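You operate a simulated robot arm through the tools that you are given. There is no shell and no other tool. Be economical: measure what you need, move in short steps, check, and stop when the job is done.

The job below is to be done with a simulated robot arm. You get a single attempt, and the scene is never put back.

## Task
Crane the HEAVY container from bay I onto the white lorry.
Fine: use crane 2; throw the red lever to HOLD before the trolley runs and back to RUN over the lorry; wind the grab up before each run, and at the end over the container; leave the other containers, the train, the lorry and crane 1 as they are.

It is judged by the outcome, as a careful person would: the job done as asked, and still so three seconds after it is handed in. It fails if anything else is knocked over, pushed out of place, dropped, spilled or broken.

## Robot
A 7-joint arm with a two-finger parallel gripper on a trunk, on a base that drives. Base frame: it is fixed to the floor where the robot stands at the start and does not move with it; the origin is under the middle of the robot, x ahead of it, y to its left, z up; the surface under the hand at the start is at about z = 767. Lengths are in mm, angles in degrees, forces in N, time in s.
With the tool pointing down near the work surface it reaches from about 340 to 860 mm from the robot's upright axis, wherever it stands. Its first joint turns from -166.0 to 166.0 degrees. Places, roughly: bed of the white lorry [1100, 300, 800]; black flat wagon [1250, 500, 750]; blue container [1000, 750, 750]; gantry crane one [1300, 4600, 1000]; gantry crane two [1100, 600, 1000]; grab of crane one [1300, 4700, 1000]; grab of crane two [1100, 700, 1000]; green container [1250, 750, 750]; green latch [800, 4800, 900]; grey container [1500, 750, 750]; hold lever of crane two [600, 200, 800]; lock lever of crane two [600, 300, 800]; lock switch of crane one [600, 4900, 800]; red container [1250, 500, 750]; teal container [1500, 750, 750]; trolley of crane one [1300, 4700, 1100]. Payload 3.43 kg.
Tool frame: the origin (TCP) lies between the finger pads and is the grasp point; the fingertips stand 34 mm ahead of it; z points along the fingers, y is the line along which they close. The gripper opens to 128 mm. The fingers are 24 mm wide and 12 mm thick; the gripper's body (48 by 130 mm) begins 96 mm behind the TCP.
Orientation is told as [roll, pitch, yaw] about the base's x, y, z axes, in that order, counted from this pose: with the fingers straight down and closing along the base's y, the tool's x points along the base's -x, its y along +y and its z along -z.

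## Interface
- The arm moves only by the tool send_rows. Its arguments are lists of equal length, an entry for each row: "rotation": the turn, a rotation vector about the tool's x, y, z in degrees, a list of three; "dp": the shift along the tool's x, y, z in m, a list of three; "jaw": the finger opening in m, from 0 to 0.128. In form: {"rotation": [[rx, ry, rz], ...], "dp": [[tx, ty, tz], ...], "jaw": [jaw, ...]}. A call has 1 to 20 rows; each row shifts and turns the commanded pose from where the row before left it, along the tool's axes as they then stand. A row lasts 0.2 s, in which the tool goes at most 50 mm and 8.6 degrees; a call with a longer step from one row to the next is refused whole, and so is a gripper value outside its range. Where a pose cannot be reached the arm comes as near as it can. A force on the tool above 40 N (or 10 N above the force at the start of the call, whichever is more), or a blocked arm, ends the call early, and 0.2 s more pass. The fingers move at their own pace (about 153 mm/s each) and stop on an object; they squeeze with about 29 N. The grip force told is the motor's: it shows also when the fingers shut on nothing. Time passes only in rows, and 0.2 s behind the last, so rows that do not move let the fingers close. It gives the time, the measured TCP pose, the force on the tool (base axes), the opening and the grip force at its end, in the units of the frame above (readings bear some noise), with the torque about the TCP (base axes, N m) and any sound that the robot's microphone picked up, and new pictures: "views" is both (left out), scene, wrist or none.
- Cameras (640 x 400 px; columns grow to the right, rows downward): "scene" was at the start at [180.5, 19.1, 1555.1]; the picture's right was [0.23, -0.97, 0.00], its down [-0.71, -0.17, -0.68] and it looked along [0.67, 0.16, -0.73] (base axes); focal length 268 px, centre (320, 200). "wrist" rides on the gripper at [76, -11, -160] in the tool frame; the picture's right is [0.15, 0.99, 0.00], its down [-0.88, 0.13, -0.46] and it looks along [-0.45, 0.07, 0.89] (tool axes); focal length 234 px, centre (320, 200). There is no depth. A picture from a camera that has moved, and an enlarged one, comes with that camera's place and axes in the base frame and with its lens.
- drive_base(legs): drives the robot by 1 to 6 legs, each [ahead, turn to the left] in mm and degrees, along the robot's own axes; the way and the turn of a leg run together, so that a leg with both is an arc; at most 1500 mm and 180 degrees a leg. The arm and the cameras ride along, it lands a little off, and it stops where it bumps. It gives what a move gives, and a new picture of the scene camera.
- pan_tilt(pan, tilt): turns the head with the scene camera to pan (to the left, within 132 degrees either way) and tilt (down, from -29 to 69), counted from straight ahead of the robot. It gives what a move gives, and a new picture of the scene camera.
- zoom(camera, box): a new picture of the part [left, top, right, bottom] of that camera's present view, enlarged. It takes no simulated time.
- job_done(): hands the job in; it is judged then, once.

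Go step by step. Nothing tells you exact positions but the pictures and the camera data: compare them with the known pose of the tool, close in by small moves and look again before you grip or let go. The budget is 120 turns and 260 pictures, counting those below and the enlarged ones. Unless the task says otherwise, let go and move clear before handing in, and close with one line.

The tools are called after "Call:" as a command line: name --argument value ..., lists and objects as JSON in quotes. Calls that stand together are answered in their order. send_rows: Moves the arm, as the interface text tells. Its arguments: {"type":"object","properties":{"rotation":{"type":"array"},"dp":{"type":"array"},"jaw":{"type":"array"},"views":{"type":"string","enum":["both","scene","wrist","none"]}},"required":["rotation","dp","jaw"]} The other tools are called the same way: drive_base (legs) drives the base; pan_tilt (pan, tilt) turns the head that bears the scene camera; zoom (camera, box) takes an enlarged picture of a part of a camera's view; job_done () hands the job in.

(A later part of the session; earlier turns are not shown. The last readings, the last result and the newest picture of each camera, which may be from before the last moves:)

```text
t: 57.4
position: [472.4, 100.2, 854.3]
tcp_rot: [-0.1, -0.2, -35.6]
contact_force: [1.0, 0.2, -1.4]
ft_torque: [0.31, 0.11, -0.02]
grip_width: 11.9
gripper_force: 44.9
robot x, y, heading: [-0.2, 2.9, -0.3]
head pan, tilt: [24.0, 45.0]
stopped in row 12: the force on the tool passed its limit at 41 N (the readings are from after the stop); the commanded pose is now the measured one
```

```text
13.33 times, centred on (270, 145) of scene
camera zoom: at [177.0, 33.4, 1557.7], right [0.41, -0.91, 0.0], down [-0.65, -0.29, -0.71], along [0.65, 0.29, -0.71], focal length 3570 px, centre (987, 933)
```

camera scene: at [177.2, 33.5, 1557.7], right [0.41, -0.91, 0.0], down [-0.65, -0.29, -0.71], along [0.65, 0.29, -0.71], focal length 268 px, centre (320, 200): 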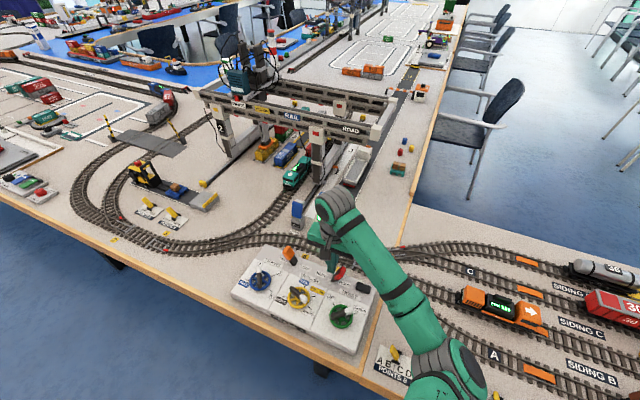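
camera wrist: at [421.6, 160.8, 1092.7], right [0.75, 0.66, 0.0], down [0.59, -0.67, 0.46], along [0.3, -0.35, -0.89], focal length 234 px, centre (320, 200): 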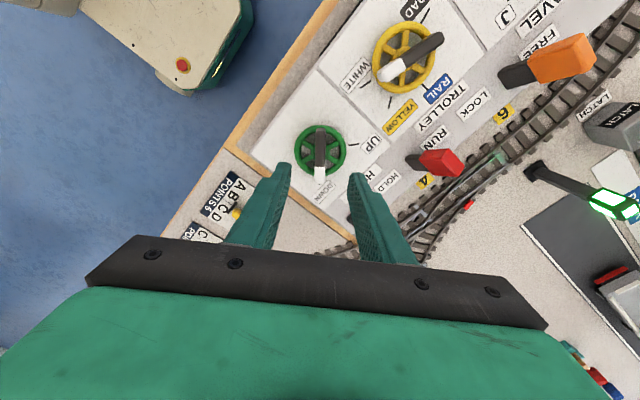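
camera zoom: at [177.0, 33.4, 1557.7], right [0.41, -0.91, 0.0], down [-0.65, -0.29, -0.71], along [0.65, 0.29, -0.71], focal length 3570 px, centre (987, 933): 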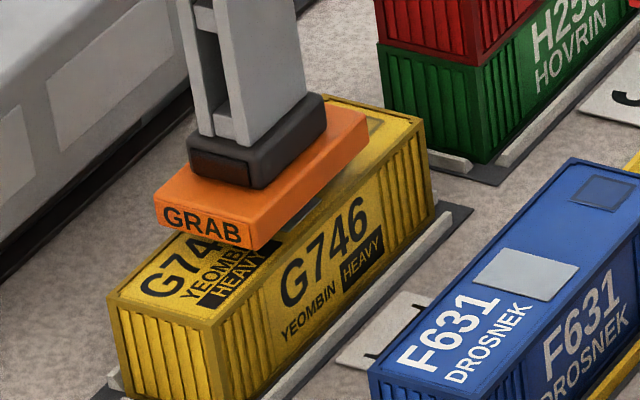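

Still not taken. I let go and check from above whether the TRAVEL pointer is really on the I tick.

Call:
send_rows --rotation '[[0, 0, 0], [0, 0, 0], [0, 0, 0], [0, 0, 0], [0, 0, -7.1], [0, 0, -7.1], [0, 0, -7.1], [0, 0, -7.1], [0, 0, -7.1], [0, 0, 0], [0, 0, 0], [0, 0, 0], [0, 0, 0], [0, 0, 0]]' --dp '[[0, 0, 0], [0, 0, 0], [0, 0, -0.045], [0, 0, -0.045], [0, 0, 0], [0, 0, 0], [0, 0, 0], [0, 0, 0], [0, 0, 0], [0, 0.04, 0], [0, 0.04, 0], [0, 0.04, 0], [0, 0.04, 0], [0, 0, 0]]' --jaw '[0.05, 0.05, 0.05, 0.05, 0.05, 0.05, 0.05, 0.05, 0.128, 0.128, 0.128, 0.128, 0.128, 0.128]' --views "wrist"

Call:
zoom --camera "wrist" --box '[200, 60, 480, 250]'

Call:
zoom --camera "scene" --box '[250, 130, 290, 160]'

```text
t: 60.4
position: [474.3, 263.3, 944.6]
tcp_rot: [-0.2, -0.1, -0.1]
contact_force: [0.0, 0.7, -0.4]
ft_torque: [0.0, 0.02, -0.03]
grip_width: 128.2
gripper_force: 0.0
robot x, y, heading: [-0.5, 1.2, 0.0]
head pan, tilt: [24.0, 45.0]
camera wrist: at [398.4, 251.6, 1102.5], right [-0.14, 0.99, 0.0], down [0.88, 0.13, 0.46], along [0.45, 0.06, -0.89], focal length 234 px, centre (320, 200)
```

wrist: 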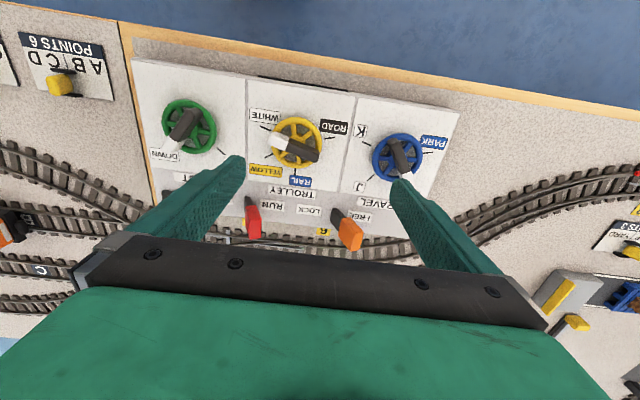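

```text
2.11 times, centred on (340, 155) of wrist
camera zoom: at [398.4, 251.6, 1102.5], right [-0.14, 0.99, 0.0], down [0.88, 0.13, 0.46], along [0.45, 0.06, -0.89], focal length 493 px, centre (278, 295)
```

zoom: 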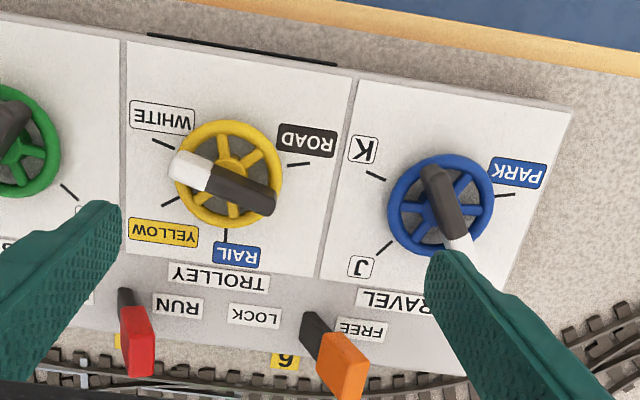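

```text
13.33 times, centred on (270, 145) of scene
camera zoom: at [177.0, 33.4, 1557.7], right [0.41, -0.91, 0.0], down [-0.65, -0.29, -0.71], along [0.65, 0.29, -0.71], focal length 3570 px, centre (987, 933)
```

zoom: 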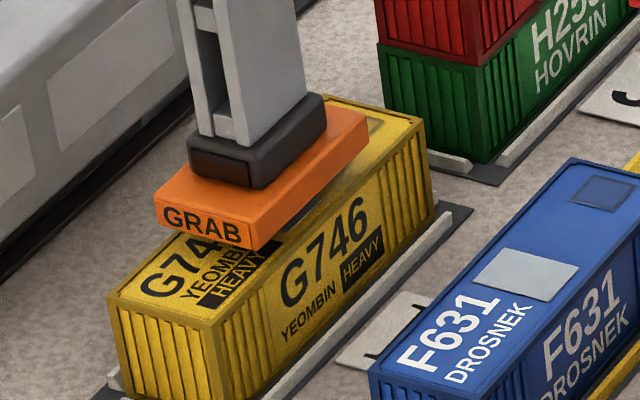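

Call:
send_rows --rotation '[[0, 0, 0], [0, 0, 0], [0, 0, 0], [0, 0, 0]]' --dp '[[0.02, 0.03, 0], [0.02, 0.03, 0], [0, 0.027, 0], [0, 0, 0]]' --jaw '[0.128, 0.128, 0.128, 0.128]' --views "wrist"

Call:
zoom --camera "wrist" --box '[250, 120, 400, 250]'

Call:
zoom --camera "scene" --box '[220, 245, 390, 340]'

```text
t: 61.4
position: [433.4, 350.2, 943.1]
tcp_rot: [-0.2, -0.2, 0.0]
contact_force: [0.1, 0.4, -0.6]
ft_torque: [-0.01, 0.03, 0.04]
grip_width: 127.9
gripper_force: 0.0
robot x, y, heading: [1.2, -2.2, -0.2]
head pan, tilt: [24.0, 45.0]
camera wrist: at [356.6, 339.0, 1101.3], right [-0.14, 0.99, 0.0], down [0.88, 0.13, 0.46], along [0.45, 0.06, -0.89], focal length 234 px, centre (320, 200)
```

wrist: 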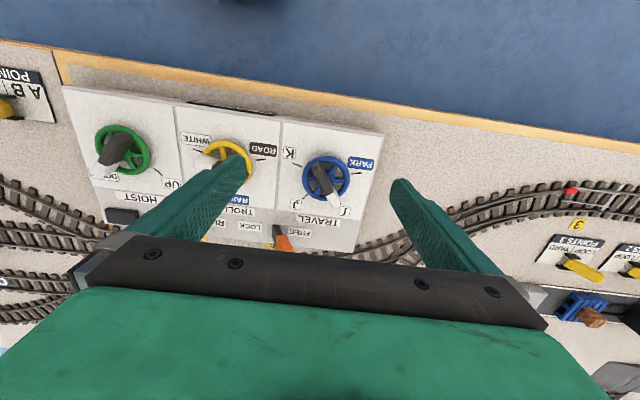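

```text
3.08 times, centred on (325, 185) of wrist
camera zoom: at [356.6, 339.0, 1101.3], right [-0.14, 0.99, 0.0], down [0.88, 0.13, 0.46], along [0.45, 0.06, -0.89], focal length 720 px, centre (305, 246)
```

zoom: 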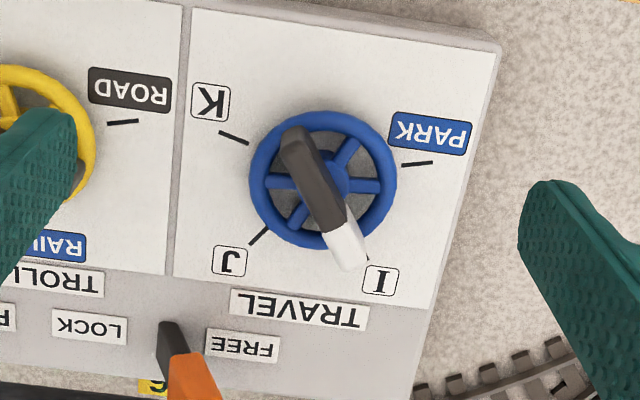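

```text
3.76 times, centred on (305, 292) of scene
camera zoom: at [176.9, 33.5, 1557.7], right [0.41, -0.91, 0.0], down [-0.65, -0.29, -0.71], along [0.65, 0.29, -0.71], focal length 1008 px, centre (376, -148)
```

zoom: 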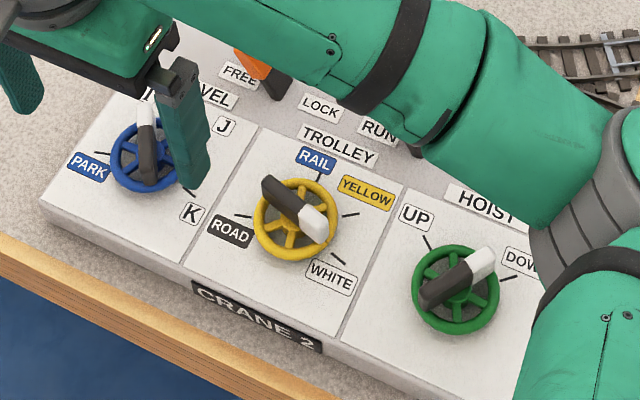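

The travel pointer is on I within a couple of degrees. I lower the grab once more to DOWN, and then inspect its alignment on the container from other viewpoints.

Call:
send_rows --rotation '[[0, 0, 0], [0, 0, 0], [0, 0, 0], [0, 0, 0], [0, 0, 0], [0, 0, 0], [0, 0, 7], [0, 0, 7], [0, 0, 7], [0, 0, 7], [0, 0, 7], [0, 0, 0]]' --dp '[[-0.0065, -0.0415, 0], [-0.0065, -0.0415, 0], [-0.0065, -0.0415, 0], [-0.0065, -0.0415, 0], [-0.0065, -0.0415, 0], [-0.0065, -0.0415, 0], [0, 0, 0], [0, 0, 0], [0, 0, 0], [0, 0, 0], [0, 0, 0.045], [0, 0, 0]]' --jaw '[0.128, 0.05, 0.05, 0.05, 0.05, 0.05, 0.05, 0.05, 0.05, 0.05, 0.05, 0.05]' --views "wrist"

Call:
zoom --camera "wrist" --box '[220, 80, 420, 260]'

```text
t: 64.0
position: [471.1, 97.8, 899.4]
tcp_rot: [-0.1, -0.2, -35.2]
contact_force: [0.9, -0.2, -0.4]
ft_torque: [-0.02, -0.05, 0.01]
grip_width: 50.0
gripper_force: 0.1
robot x, y, heading: [4.4, 4.7, -0.1]
head pan, tilt: [24.0, 45.0]
camera wrist: at [402.0, 132.5, 1057.2], right [0.45, 0.89, 0.0], down [0.79, -0.4, 0.46], along [0.41, -0.21, -0.89], focal length 234 px, centre (320, 200)
```

wrist: 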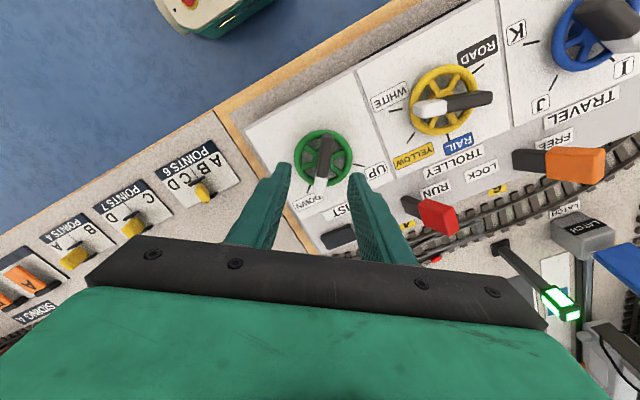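

```text
2.22 times, centred on (320, 170) of wrist
camera zoom: at [402.0, 132.5, 1057.2], right [0.45, 0.89, 0.0], down [0.79, -0.4, 0.46], along [0.41, -0.21, -0.89], focal length 520 px, centre (320, 267)
```

zoom: 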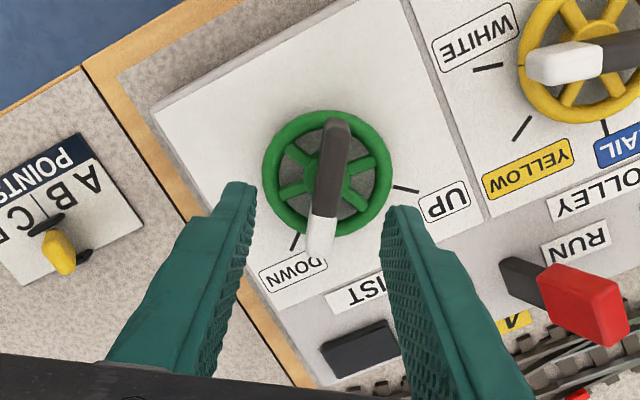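

Call:
send_rows --rotation '[[0, 0, 4.5], [0, 0, 4.5], [0, 0, 0], [0, 0, 0], [0, 0, 0], [0, 0, 0], [0, 0, 4], [0, 0, 4], [0, 0, 4], [0, 0, 2], [0, 0, 0], [0, 0, 0], [0, 0, 0], [0, 0, 0], [0, 0, 0], [0, 0, 0]]' --dp '[[0, 0.004, 0], [0, 0, 0.023], [0, 0, 0.023], [0, 0, 0], [0, 0, 0], [0, 0, 0], [0, 0, 0], [0, 0, 0], [0, 0, 0], [0, 0, 0], [0, 0, 0], [0, 0, 0], [0, 0, 0], [0, 0, -0.04], [0, 0, -0.04], [0, 0, 0]]' --jaw '[0.05, 0.05, 0.05, 0, 0, 0, 0, 0, 0, 0, 0, 0.05, 0.05, 0.05, 0.05, 0.05]' --views "wrist"

Call:
zoom --camera "wrist" --box '[220, 80, 420, 260]'

Call:
zoom --camera "scene" --box '[256, 135, 286, 158]'

```text
t: 66.1
position: [474.8, 101.3, 854.9]
tcp_rot: [-0.2, -0.3, -55.8]
contact_force: [-4.5, -6.7, 8.2]
ft_torque: [0.58, 0.08, 1.16]
grip_width: 14.0
gripper_force: 44.9
robot x, y, heading: [2.7, -0.3, 0.1]
head pan, tilt: [24.0, 45.0]
stopped in row 10: the force on the tool passed its limit at 40 N (the readings are from after the stop); the commanded pose is now the measured one
camera wrist: at [422.0, 157.9, 1012.2], right [0.74, 0.68, -0.01], down [0.6, -0.65, 0.46], along [0.31, -0.34, -0.89], focal length 234 px, centre (320, 200)
```

wrist: 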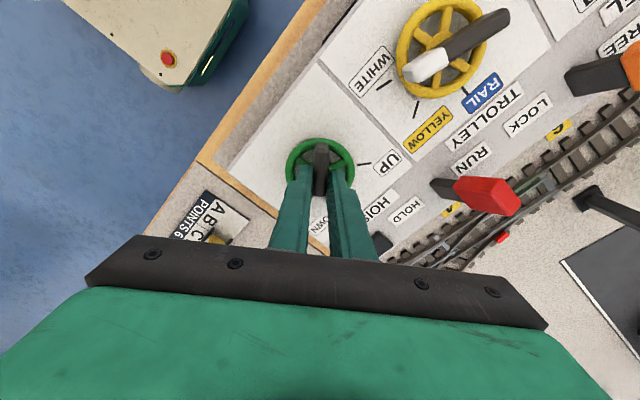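

```text
2.22 times, centred on (320, 170) of wrist
camera zoom: at [422.0, 157.9, 1012.2], right [0.74, 0.68, -0.01], down [0.6, -0.65, 0.46], along [0.31, -0.34, -0.89], focal length 520 px, centre (320, 267)
```

zoom: 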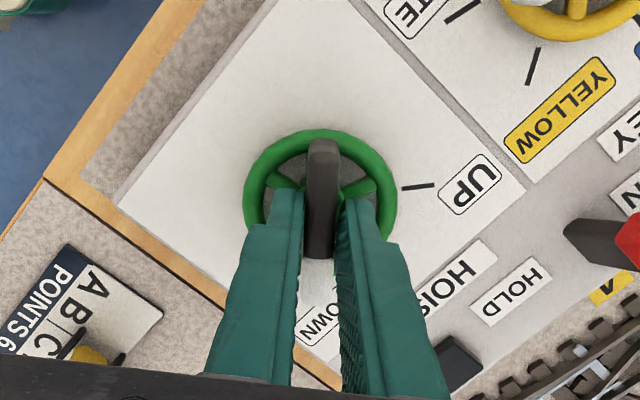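

```text
16.00 times, centred on (271, 146) of scene
camera zoom: at [176.6, 33.1, 1557.7], right [0.41, -0.91, 0.0], down [-0.65, -0.29, -0.71], along [0.65, 0.29, -0.71], focal length 4284 px, centre (1104, 1056)
```

zoom: 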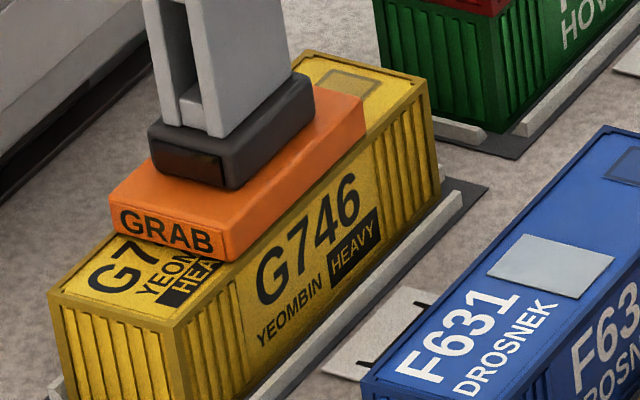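

Call:
send_rows --rotation '[[0, 0, 0], [0, 0, 0], [0, 0, 0], [0, 0, 0], [0, 0, 0]]' --dp '[[0, 0, 0], [0, 0, 0], [0, 0, -0.04], [0, 0, -0.04], [0, 0, 0]]' --jaw '[0.05, 0.05, 0.05, 0.05, 0.05]' --views "wrist"

Call:
zoom --camera "wrist" --box '[220, 80, 420, 260]'

Call:
zoom --camera "scene" --box '[256, 135, 286, 158]'

```text
t: 67.3
position: [473.6, 102.9, 934.9]
tcp_rot: [-0.2, -0.2, -55.9]
contact_force: [0.6, 0.3, 0.1]
ft_torque: [-0.01, -0.01, 0.0]
grip_width: 50.0
gripper_force: 0.3
robot x, y, heading: [-0.0, 0.3, -0.2]
head pan, tilt: [24.0, 45.0]
camera wrist: at [421.5, 158.7, 1093.3], right [0.74, 0.68, 0.0], down [0.6, -0.65, 0.46], along [0.31, -0.34, -0.89], focal length 234 px, centre (320, 200)
```

wrist: 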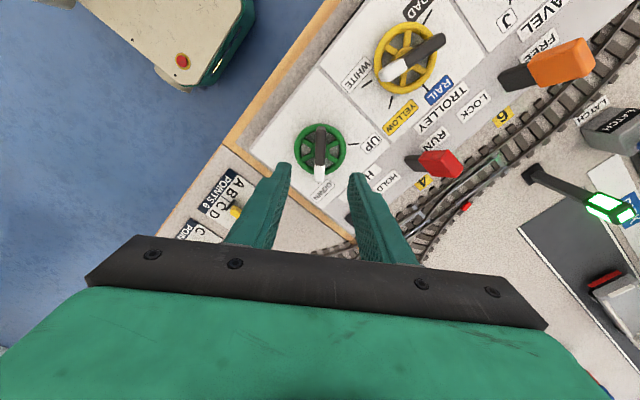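

```text
2.22 times, centred on (320, 170) of wrist
camera zoom: at [421.5, 158.7, 1093.3], right [0.74, 0.68, 0.0], down [0.6, -0.65, 0.46], along [0.31, -0.34, -0.89], focal length 520 px, centre (320, 267)
```

zoom: 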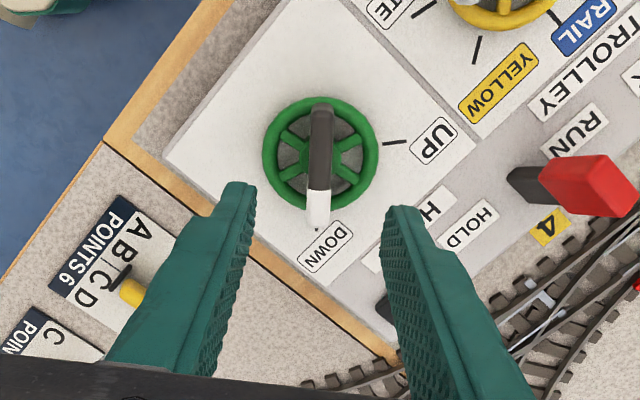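

```text
16.00 times, centred on (271, 146) of scene
camera zoom: at [176.9, 33.3, 1557.7], right [0.41, -0.91, 0.0], down [-0.65, -0.29, -0.71], along [0.65, 0.29, -0.71], focal length 4284 px, centre (1104, 1056)
```

zoom: 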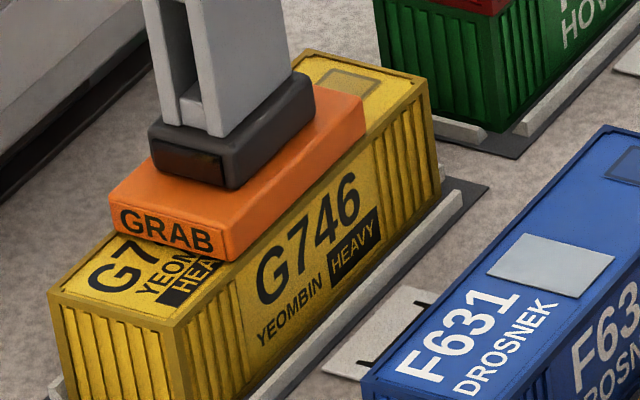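

Bar is on the DOWN tick and the grab is seated. Now I throw HOLD in this verified state and watch for any sign (sound, lamp) of taking hold.

Call:
send_rows --rotation '[[0, 0, -8], [0, 0, -8], [0, 0, -8], [0, 0, -8], [0, 0, -8], [0, 0, -8], [0, 0, -7.9], [0, 0, 0], [0, 0, 0], [0, 0, 0], [0, 0, 0], [0, 0, 0], [0, 0, 0], [0, 0, 0]]' --dp '[[0, 0, 0], [0, 0, 0], [0, 0, 0], [0, 0, 0], [0, 0, 0], [0, 0, 0], [0, 0, 0], [-0.026, 0.029, 0], [-0.026, 0.029, 0], [-0.026, 0.029, 0], [-0.026, 0.029, 0], [0, 0, 0.033], [0, 0, 0.032], [0, 0, 0]]' --jaw '[0.05, 0.05, 0.05, 0.05, 0.05, 0.05, 0.05, 0, 0, 0, 0, 0, 0, 0]' --views "none"

Call:
send_rows --rotation '[[0, 0, 0], [0, 0, 0], [0, 0, 0], [0, 0, 0], [0, 0, 0], [0, 0, 0], [0, 0, 0], [0, 0, 0]]' --dp '[[0, -0.01, 0], [0, -0.008, 0], [0, -0.007, 0], [0, -0.007, 0], [0, -0.007, 0], [0, -0.006, 0], [0, -0.003, 0], [0, 0, 0]]' --jaw '[0, 0, 0, 0, 0, 0, 0, 0]' --views "both"

Call:
zoom --camera "scene" --box '[210, 230, 400, 350]'

Call:
zoom --camera "scene" --box '[256, 135, 286, 158]'

```text
t: 70.3
position: [578.8, 216.5, 867.9]
tcp_rot: [-0.5, 0.0, -0.1]
contact_force: [-0.3, 0.4, -0.4]
ft_torque: [0.01, 0.01, -0.02]
grip_width: 0.0
gripper_force: 29.3
robot x, y, heading: [-2.0, 0.8, -0.0]
head pan, tilt: [24.0, 45.0]
```

```text
t: 72.1
position: [578.9, 169.6, 866.6]
tcp_rot: [-0.3, -0.1, 0.0]
contact_force: [0.0, -0.1, 0.7]
ft_torque: [0.02, 0.02, 0.0]
grip_width: 0.0
gripper_force: 29.0
robot x, y, heading: [-0.9, -2.4, -0.1]
head pan, tilt: [24.0, 45.0]
camera scene: at [176.9, 33.4, 1557.7], right [0.41, -0.91, 0.0], down [-0.65, -0.29, -0.71], along [0.65, 0.29, -0.71], focal length 268 px, centre (320, 200)
camera wrist: at [502.4, 158.7, 1025.9], right [-0.15, 0.99, -0.01], down [0.88, 0.13, 0.45], along [0.45, 0.06, -0.89], focal length 234 px, centre (320, 200)
```

scene: 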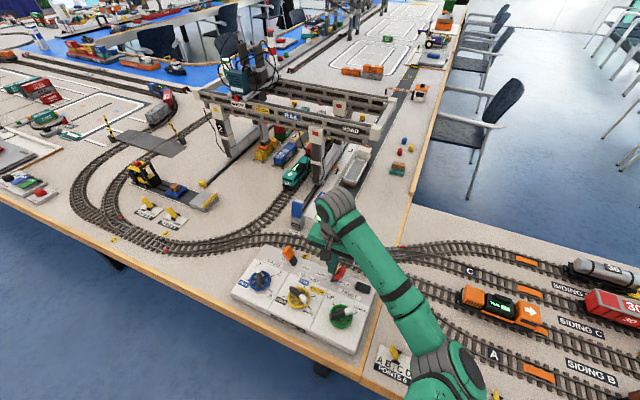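
wrist: 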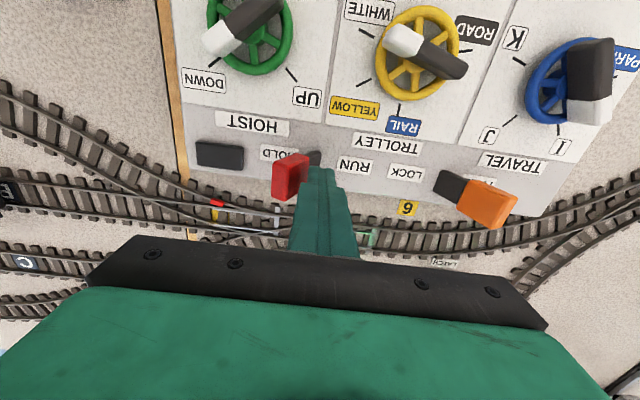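

```text
3.33 times, centred on (305, 290) of scene
camera zoom: at [176.9, 33.4, 1557.7], right [0.41, -0.91, 0.0], down [-0.65, -0.29, -0.71], along [0.65, 0.29, -0.71], focal length 893 px, centre (370, -100)
```

zoom: 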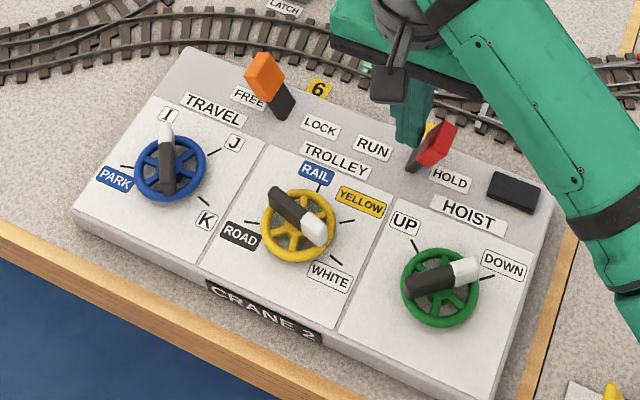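

```text
16.00 times, centred on (271, 146) of scene
camera zoom: at [176.9, 33.4, 1557.7], right [0.41, -0.91, 0.0], down [-0.65, -0.29, -0.71], along [0.65, 0.29, -0.71], focal length 4284 px, centre (1104, 1056)
```

zoom: 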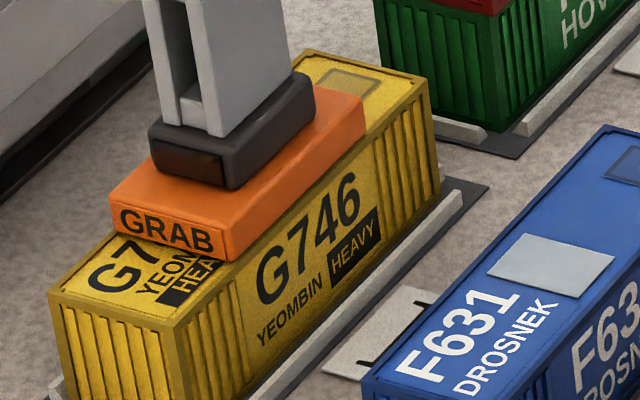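

Call:
zoom --camera "wrist" --box '[180, 120, 270, 180]'

Call:
zoom --camera "scene" --box '[340, 270, 380, 300]'

Call:
zoom --camera "scene" --box '[200, 20, 300, 100]'

```text
6.67 times, centred on (225, 150) of wrist
camera zoom: at [502.4, 158.7, 1025.9], right [-0.15, 0.99, -0.01], down [0.88, 0.13, 0.45], along [0.45, 0.06, -0.89], focal length 1561 px, centre (953, 533)
```

zoom: 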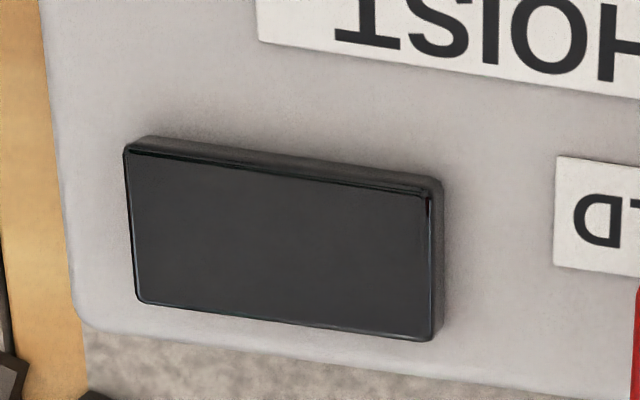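

```text
13.33 times, centred on (360, 285) of scene
camera zoom: at [176.9, 33.4, 1557.7], right [0.41, -0.91, 0.0], down [-0.65, -0.29, -0.71], along [0.65, 0.29, -0.71], focal length 3570 px, centre (-213, -933)
```

zoom: 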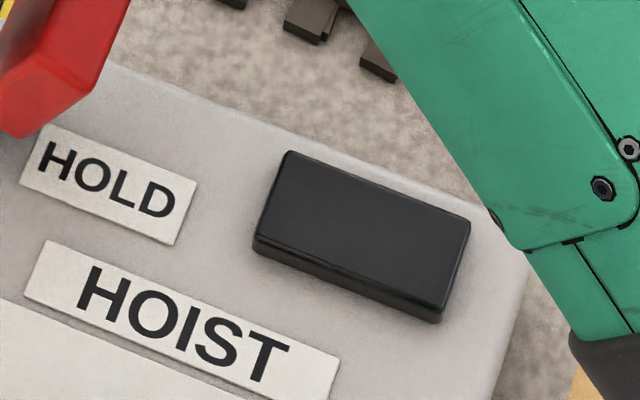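

```text
5.00 times, centred on (250, 60) of scene
camera zoom: at [176.9, 33.4, 1557.7], right [0.41, -0.91, 0.0], down [-0.65, -0.29, -0.71], along [0.65, 0.29, -0.71], focal length 1339 px, centre (670, 900)
```

zoom: 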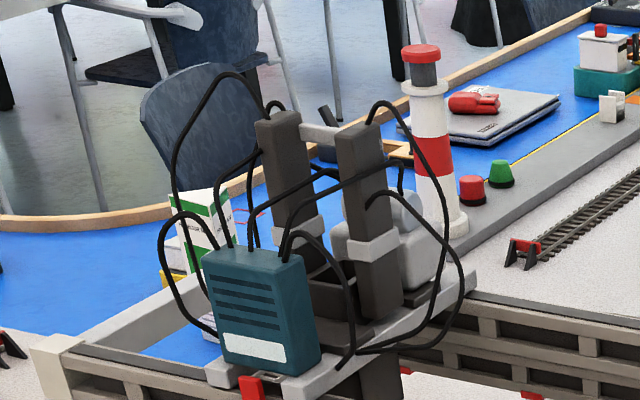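

HOLD is thrown with the grab seated. I go back and wind up a little to see if the container comes.

Call:
send_rows --rotation '[[0, 0, 0], [0, 0, 0], [0, 0, 0], [0, 0, 0], [0, 0, 0], [0, 0, 8.1], [0, 0, 8.1], [0, 0, 8.1], [0, 0, 8.1], [0, 0, 8.1], [0, 0, 8.1], [0, 0, 8.1], [0, 0, 0], [0, 0, 0]]' --dp '[[0, 0.004, -0.03], [0, 0, -0.037], [0.035, -0.023, 0], [0.035, -0.023, 0], [0.035, -0.023, 0], [0, 0, 0], [0, 0, 0], [0, 0, 0], [0, 0, 0], [0, 0, 0], [0, 0, 0], [0, 0, 0], [0, 0, 0.04], [0, 0, 0]]' --jaw '[0, 0, 0.05, 0.05, 0.05, 0.05, 0.05, 0.05, 0.05, 0.05, 0.05, 0.05, 0.05, 0.05]' --views "wrist"

Call:
zoom --camera "wrist" --box '[220, 80, 420, 260]'

```text
t: 75.1
position: [474.5, 107.8, 894.9]
tcp_rot: [-0.2, -0.3, -56.8]
contact_force: [0.1, -0.9, 1.2]
ft_torque: [-0.02, -0.01, 0.01]
grip_width: 50.1
gripper_force: 0.1
robot x, y, heading: [-0.3, 1.6, -0.4]
head pan, tilt: [24.0, 45.0]
camera wrist: at [423.7, 163.9, 1053.2], right [0.75, 0.66, 0.0], down [0.59, -0.66, 0.46], along [0.3, -0.35, -0.89], focal length 234 px, centre (320, 200)
```

wrist: 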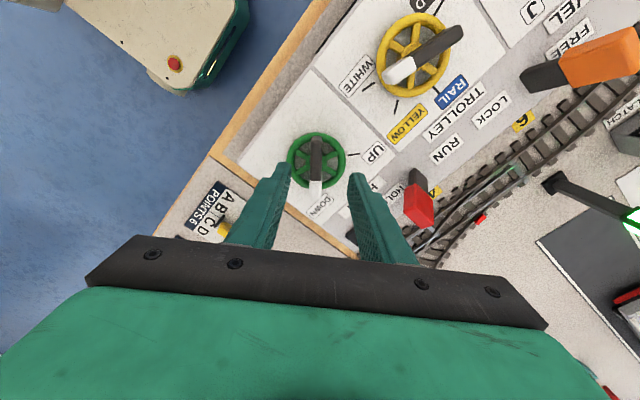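

```text
2.22 times, centred on (320, 170) of wrist
camera zoom: at [423.7, 163.9, 1053.2], right [0.75, 0.66, 0.0], down [0.59, -0.66, 0.46], along [0.3, -0.35, -0.89], focal length 520 px, centre (320, 267)
```

zoom: 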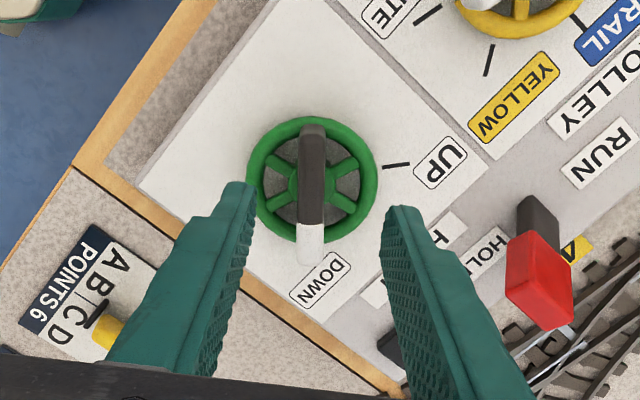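

Call:
send_rows --rotation '[[0, 0, 0], [0, 0, 0], [0, 0, 0], [0, 0, 0], [0, 0, 0], [0, 0, 0], [0, 0, -4], [0, 0, -4], [0, 0, -4], [0, 0, -4], [0, 0, 0]]' --dp '[[-0.003, -0.004, 0.02], [0, 0, 0.021], [0, 0, 0], [0, 0, 0], [0, 0, 0], [0, 0, 0], [0, 0, 0], [0, 0, 0], [0, 0, 0], [0, 0, 0], [0, 0, 0]]' --jaw '[0.05, 0.05, 0, 0, 0, 0, 0, 0, 0, 0, 0]' --views "none"

Call:
zoom --camera "scene" --box '[256, 135, 286, 158]'

```text
t: 76.7
position: [473.0, 101.8, 854.0]
tcp_rot: [0.1, -0.4, -53.6]
contact_force: [6.2, 2.5, -5.7]
ft_torque: [-0.06, 0.3, 1.11]
grip_width: 12.6
gripper_force: 44.5
robot x, y, heading: [0.1, 0.7, -0.1]
head pan, tilt: [24.0, 45.0]
stopped in row 7: the force on the tool passed its limit at 42 N (the readings are from after the stop); the commanded pose is now the measured one
```

```text
16.00 times, centred on (271, 146) of scene
camera zoom: at [177.4, 33.5, 1557.6], right [0.41, -0.91, 0.0], down [-0.65, -0.29, -0.71], along [0.65, 0.29, -0.71], focal length 4284 px, centre (1104, 1056)
```

zoom: 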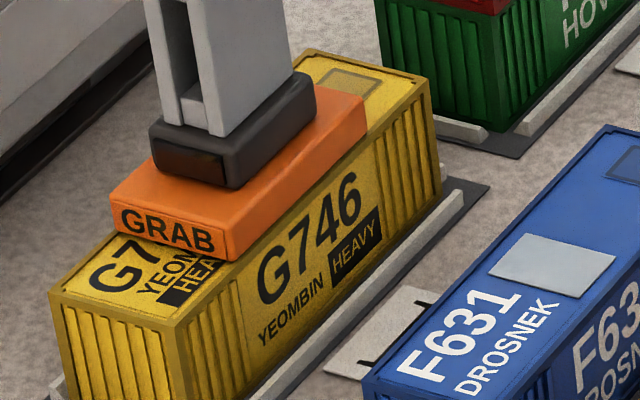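

Call:
send_rows --rotation '[[0, 0, 0], [0, 0, -4], [0, 0, -4], [0, 0, -4], [0, 0, -4], [0, 0, 0]]' --dp '[[0, 0, 0], [0, 0, 0], [0, 0, 0], [0, 0, 0], [0, 0, 0], [0, 0, 0]]' --jaw '[0, 0, 0, 0, 0, 0]' --views "none"

Call:
zoom --camera "scene" --box '[256, 135, 286, 158]'

```text
t: 78.1
position: [473.1, 101.8, 854.4]
tcp_rot: [-0.1, -0.1, -37.6]
contact_force: [-10.6, -0.4, -25.6]
ft_torque: [-0.37, -0.46, -0.04]
grip_width: 12.0
gripper_force: 44.9
robot x, y, heading: [1.3, 2.1, -0.0]
head pan, tilt: [24.0, 45.0]
```

```text
16.00 times, centred on (271, 146) of scene
camera zoom: at [177.1, 33.5, 1557.7], right [0.41, -0.91, 0.0], down [-0.65, -0.29, -0.71], along [0.65, 0.29, -0.71], focal length 4284 px, centre (1104, 1056)
```

zoom: 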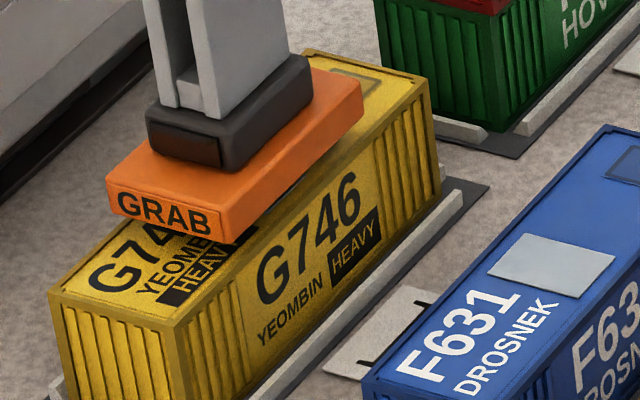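

Not taken either way. I wind the grab fully UP (one full stroke) so the cycle starts clean.

Call:
send_rows --rotation '[[0, 0, -4], [0, 0, -4], [0, 0, -4], [0, 0, -4], [0, 0, -4], [0, 0, -4], [0, 0, -4], [0, 0, -4], [0, 0, -4], [0, 0, -4], [0, 0, 0]]' --dp '[[0, 0, -0.001], [0, 0, 0], [0, 0, 0], [0, 0, 0], [0, 0, 0], [0, 0, 0], [0, 0, 0], [0, 0, 0], [0, 0, 0], [0, 0, 0], [0, 0, 0]]' --jaw '[0, 0, 0, 0, 0, 0, 0, 0, 0, 0, 0]' --views "none"

Call:
send_rows --rotation '[[0, 0, -4], [0, 0, -4], [0, 0, -4], [0, 0, -4], [0, 0, -4], [0, 0, -4], [0, 0, -4], [0, 0, -4], [0, 0, -4], [0, 0, -4], [0, 0, 0]]' --dp '[[0, 0, 0], [0, 0, 0], [0, 0, 0], [0, 0, 0], [0, 0, 0], [0, 0, 0], [0, 0, 0], [0, 0, 0], [0, 0, 0], [0, 0, 0], [0, 0, 0]]' --jaw '[0, 0, 0, 0, 0, 0, 0, 0, 0, 0, 0]' --views "scene"

Call:
zoom --camera "scene" --box '[190, 60, 390, 200]'

```text
t: 80.5
position: [473.4, 100.2, 857.1]
tcp_rot: [-0.2, -0.2, 2.2]
contact_force: [-4.9, -27.0, 6.8]
ft_torque: [-0.48, 0.98, -0.07]
grip_width: 11.9
gripper_force: 44.5
robot x, y, heading: [-0.2, 0.7, -0.2]
head pan, tilt: [24.0, 45.0]
```

```text
t: 82.1
position: [473.2, 99.6, 856.1]
tcp_rot: [-0.4, 0.0, 28.8]
contact_force: [-2.5, -4.5, 6.1]
ft_torque: [0.23, 0.48, 0.01]
grip_width: 11.8
gripper_force: 44.8
robot x, y, heading: [-2.1, -1.1, 0.1]
head pan, tilt: [24.0, 45.0]
stopped in row 7: the force on the tool passed its limit at 41 N (the readings are from after the stop); the commanded pose is now the measured one
camera scene: at [176.9, 33.1, 1557.7], right [0.41, -0.91, 0.0], down [-0.65, -0.29, -0.71], along [0.65, 0.29, -0.71], focal length 268 px, centre (320, 200)
```

scene: 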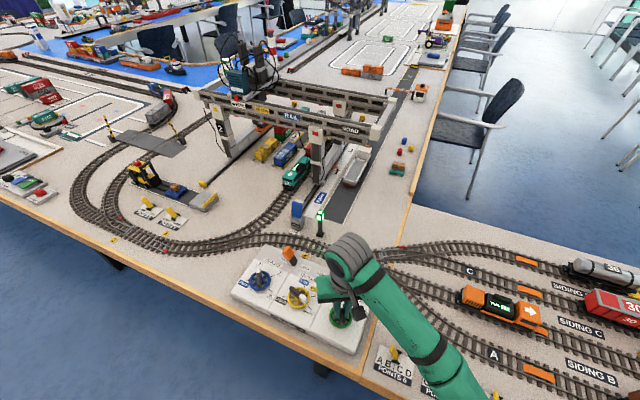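

```text
2.86 times, centred on (290, 130) of scene
camera zoom: at [176.9, 33.1, 1557.7], right [0.41, -0.91, 0.0], down [-0.65, -0.29, -0.71], along [0.65, 0.29, -0.71], focal length 765 px, centre (406, 400)
```

zoom: 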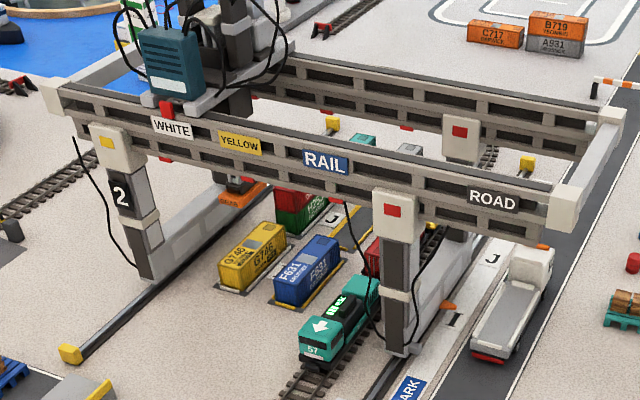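

I notice an orange pointer on the crane leg next to the bay letters; I zoom in on it to check the travel position.

Call:
zoom --camera "scene" --box '[318, 140, 378, 205]'

Call:
zoom --camera "scene" --box '[265, 115, 325, 175]'

```text
6.15 times, centred on (348, 172) of scene
camera zoom: at [176.9, 33.1, 1557.7], right [0.41, -0.91, 0.0], down [-0.65, -0.29, -0.71], along [0.65, 0.29, -0.71], focal length 1648 px, centre (148, 369)
```

zoom: 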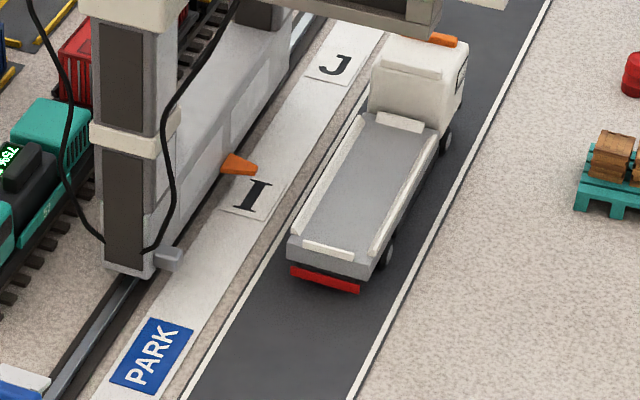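

```text
6.67 times, centred on (295, 145) of scene
camera zoom: at [176.9, 33.1, 1557.7], right [0.41, -0.91, 0.0], down [-0.65, -0.29, -0.71], along [0.65, 0.29, -0.71], focal length 1785 px, centre (487, 567)
```

zoom: 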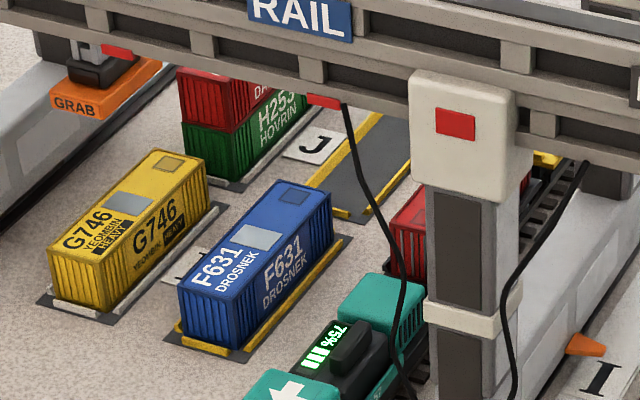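

The pointer is at bay I, so travel is right. I finish UP, then set RUN.

Call:
send_rows --rotation '[[0, 0, -4], [0, 0, -4], [0, 0, -4], [0, 0, -3], [0, 0, 0], [0, 0, 0], [0, 0, 0], [0, 0, 0], [0, 0, 0], [0, 0, 7.4], [0, 0, 7.4], [0, 0, 7.4], [0, 0, 7.4], [0, 0, 7.4], [0, 0, 7.4], [0, 0, 0]]' --dp '[[0, 0, 0], [0, 0, 0], [0, 0, 0], [0, 0, 0], [0, 0, 0], [0, 0, 0], [0, 0, 0], [0, 0, -0.04], [0, 0, -0.04], [0, 0, 0], [0, 0, 0], [0, 0, 0], [0, 0, 0], [0, 0, 0], [0, 0, 0], [0, 0, 0]]' --jaw '[0, 0, 0, 0, 0, 0.05, 0.05, 0.05, 0.05, 0.05, 0.05, 0.05, 0.05, 0.05, 0.05, 0.05]' --views "wrist"

Call:
zoom --camera "wrist" --box '[220, 80, 420, 260]'

```text
t: 85.5
position: [473.4, 99.5, 937.1]
tcp_rot: [-0.3, -0.3, -0.7]
contact_force: [1.1, -0.5, 0.7]
ft_torque: [-0.02, -0.02, -0.03]
grip_width: 50.0
gripper_force: 0.1
robot x, y, heading: [-2.5, -1.8, 0.1]
head pan, tilt: [24.0, 45.0]
camera wrist: at [396.6, 90.1, 1094.9], right [-0.14, 0.99, -0.01], down [0.88, 0.12, 0.46], along [0.46, 0.06, -0.89], focal length 234 px, centre (320, 200)
```

wrist: 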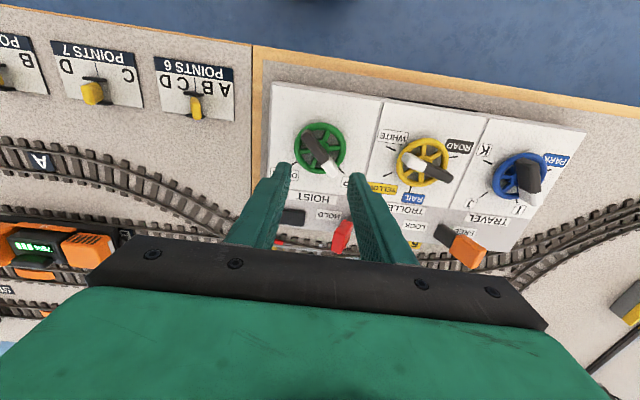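

```text
2.22 times, centred on (320, 170) of wrist
camera zoom: at [396.6, 90.1, 1094.9], right [-0.14, 0.99, -0.01], down [0.88, 0.12, 0.46], along [0.46, 0.06, -0.89], focal length 520 px, centre (320, 267)
```

zoom: 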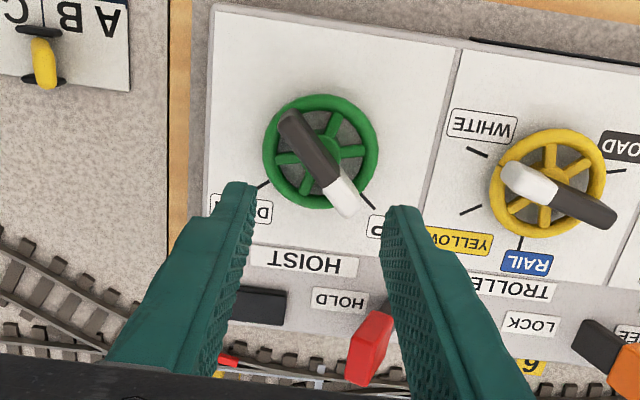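

Call:
send_rows --rotation '[[0, 0, 0], [0, 0, 0], [0, 0, 0], [0, 0, 0], [0, 0, 0], [0, 0, 0], [0, 0, 0], [0, 0, 0], [0, 0, 0], [0, 0, 0], [0, 0, 0], [0, 0, 0], [0, 0, 0], [0, 0, 0]]' --dp '[[-0.0345, 0.004, 0], [-0.0345, 0.004, 0], [-0.035, 0.004, 0], [0, 0, 0.035], [0, 0, 0.034], [0, 0.01, 0], [0, 0.008, 0], [0, 0.008, 0], [0, 0.007, 0], [0, 0.007, 0], [0, 0.007, 0], [0, 0.006, 0], [0, 0.002, 0], [0, 0, 0]]' --jaw '[0, 0, 0, 0, 0, 0, 0, 0, 0, 0, 0, 0, 0, 0]' --views "wrist"

Call:
zoom --camera "wrist" --box '[320, 140, 530, 260]'

```text
t: 88.5
position: [580.0, 167.2, 867.9]
tcp_rot: [-0.4, -0.3, -0.5]
contact_force: [-0.6, -1.1, -0.4]
ft_torque: [-0.01, 0.03, 0.01]
grip_width: 0.1
gripper_force: 29.3
robot x, y, heading: [-1.9, 2.7, 0.0]
head pan, tilt: [24.0, 45.0]
camera wrist: at [502.1, 155.0, 1025.5], right [-0.14, 0.99, -0.01], down [0.88, 0.12, 0.46], along [0.46, 0.06, -0.89], focal length 234 px, centre (320, 200)
```

wrist: 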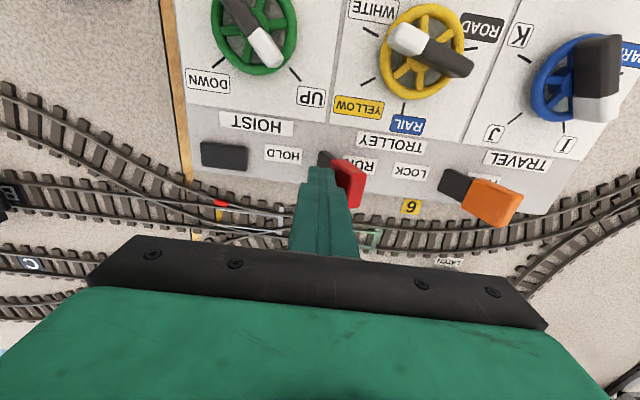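

```text
3.05 times, centred on (425, 200) of wrist
camera zoom: at [502.1, 155.0, 1025.5], right [-0.14, 0.99, -0.01], down [0.88, 0.12, 0.46], along [0.46, 0.06, -0.89], focal length 714 px, centre (0, 200)
```

zoom: 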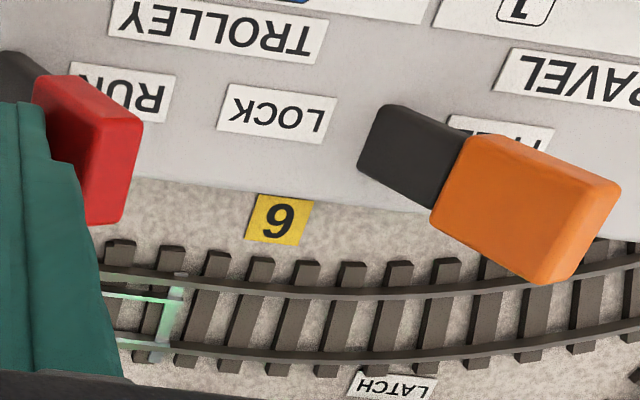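

RUN is set and hoist UP. I do one clean full stroke UP→DOWN now.

Call:
send_rows --rotation '[[0, 0, 0], [0, 0, 0], [0, 0, 0], [0, 0, 0], [0, 0, 0], [0, 0, -8.6], [0, 0, -8.6], [0, 0, -8.6], [0, 0, -8.6], [0, 0, -8.6], [0, 0, 0], [0, 0, 0]]' --dp '[[0, -0.004, -0.033], [0, 0, -0.033], [0.0355, -0.021, 0], [0.0355, -0.021, 0], [0.0355, -0.021, 0], [0, 0, 0], [0, 0, 0], [0, 0, 0], [0, 0, 0], [0, 0, 0], [0, 0, 0.04], [0, 0, 0]]' --jaw '[0, 0, 0.05, 0.05, 0.05, 0.05, 0.05, 0.05, 0.05, 0.05, 0.05, 0.05]' --views "wrist"

Call:
zoom --camera "wrist" --box '[220, 80, 420, 260]'

```text
t: 91.1
position: [470.7, 101.0, 892.8]
tcp_rot: [-0.4, 0.0, 42.6]
contact_force: [0.7, -0.2, 0.5]
ft_torque: [0.01, 0.03, 0.03]
grip_width: 50.0
gripper_force: 0.1
robot x, y, heading: [0.9, -3.4, -0.1]
head pan, tilt: [24.0, 45.0]
camera wrist: at [421.9, 41.4, 1052.2], right [-0.78, 0.63, -0.01], down [0.56, 0.69, 0.45], along [0.29, 0.35, -0.89], focal length 234 px, centre (320, 200)
```

wrist: 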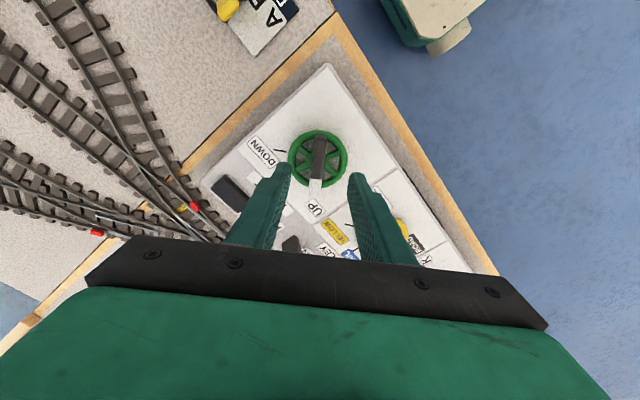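

```text
2.22 times, centred on (320, 170) of wrist
camera zoom: at [421.9, 41.4, 1052.2], right [-0.78, 0.63, -0.01], down [0.56, 0.69, 0.45], along [0.29, 0.35, -0.89], focal length 520 px, centre (320, 267)
```

zoom: 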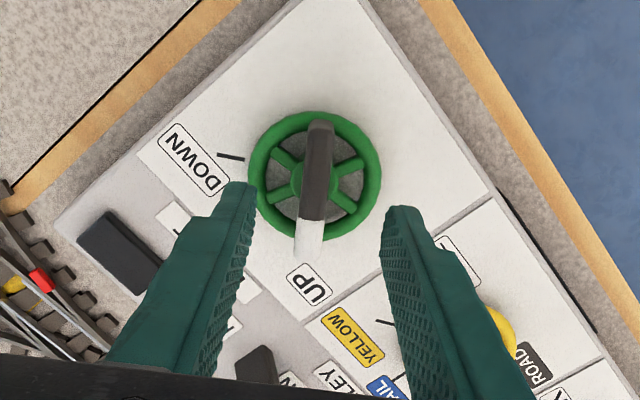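

Call:
send_rows --rotation '[[0, 0, 3], [0, 0, 0], [0, 0, 0], [0, 0, 0], [0, 0, 0], [0, 0, 4], [0, 0, 4], [0, 0, 4], [0, 0, 4], [0, 0, 4], [0, 0, 4], [0, 0, 4], [0, 0, 4], [0, 0, 4], [0, 0, 4], [0, 0, 0]]' --dp '[[0.001, -0.001, 0.02], [0, 0, 0.019], [0, 0, 0], [0, 0, 0], [0, 0, 0], [0, 0, 0], [0, 0, 0], [0, 0, 0], [0, 0, 0], [0, 0, 0], [0, 0, 0], [0, 0, 0], [0, 0, 0], [0, 0, 0], [0, 0, 0], [0, 0, 0]]' --jaw '[0.05, 0.05, 0, 0, 0, 0, 0, 0, 0, 0, 0, 0, 0, 0, 0, 0]' --views "none"

Call:
send_rows --rotation '[[0, 0, 4], [0, 0, 4], [0, 0, 4], [0, 0, 4], [0, 0, 4], [0, 0, 4], [0, 0, 4], [0, 0, 4], [0, 0, 4], [0, 0, 4], [0, 0, 0]]' --dp '[[0, 0, 0], [0, 0, 0], [0, 0, 0], [0, 0, 0], [0, 0, 0], [0, 0, 0], [0, 0, 0], [0, 0, 0], [0, 0, 0], [0, 0, 0], [0, 0, 0]]' --jaw '[0, 0, 0, 0, 0, 0, 0, 0, 0, 0, 0]' --views "none"

```text
t: 94.5
position: [470.9, 101.9, 854.5]
tcp_rot: [-0.2, -0.2, -0.4]
contact_force: [-26.5, -4.6, -18.2]
ft_torque: [0.41, 0.82, 0.0]
grip_width: 11.8
gripper_force: 44.6
robot x, y, heading: [-0.0, -0.6, -0.2]
head pan, tilt: [24.0, 45.0]
```

```text
t: 95.7
position: [470.8, 101.8, 853.6]
tcp_rot: [0.3, -0.3, -20.2]
contact_force: [-3.0, 3.9, 5.2]
ft_torque: [-0.56, -0.32, 0.06]
grip_width: 11.8
gripper_force: 44.6
robot x, y, heading: [0.3, -1.0, -0.3]
head pan, tilt: [24.0, 45.0]
stopped in row 6: the force on the tool passed its limit at 44 N (the readings are from after the stop); the commanded pose is now the measured one
```

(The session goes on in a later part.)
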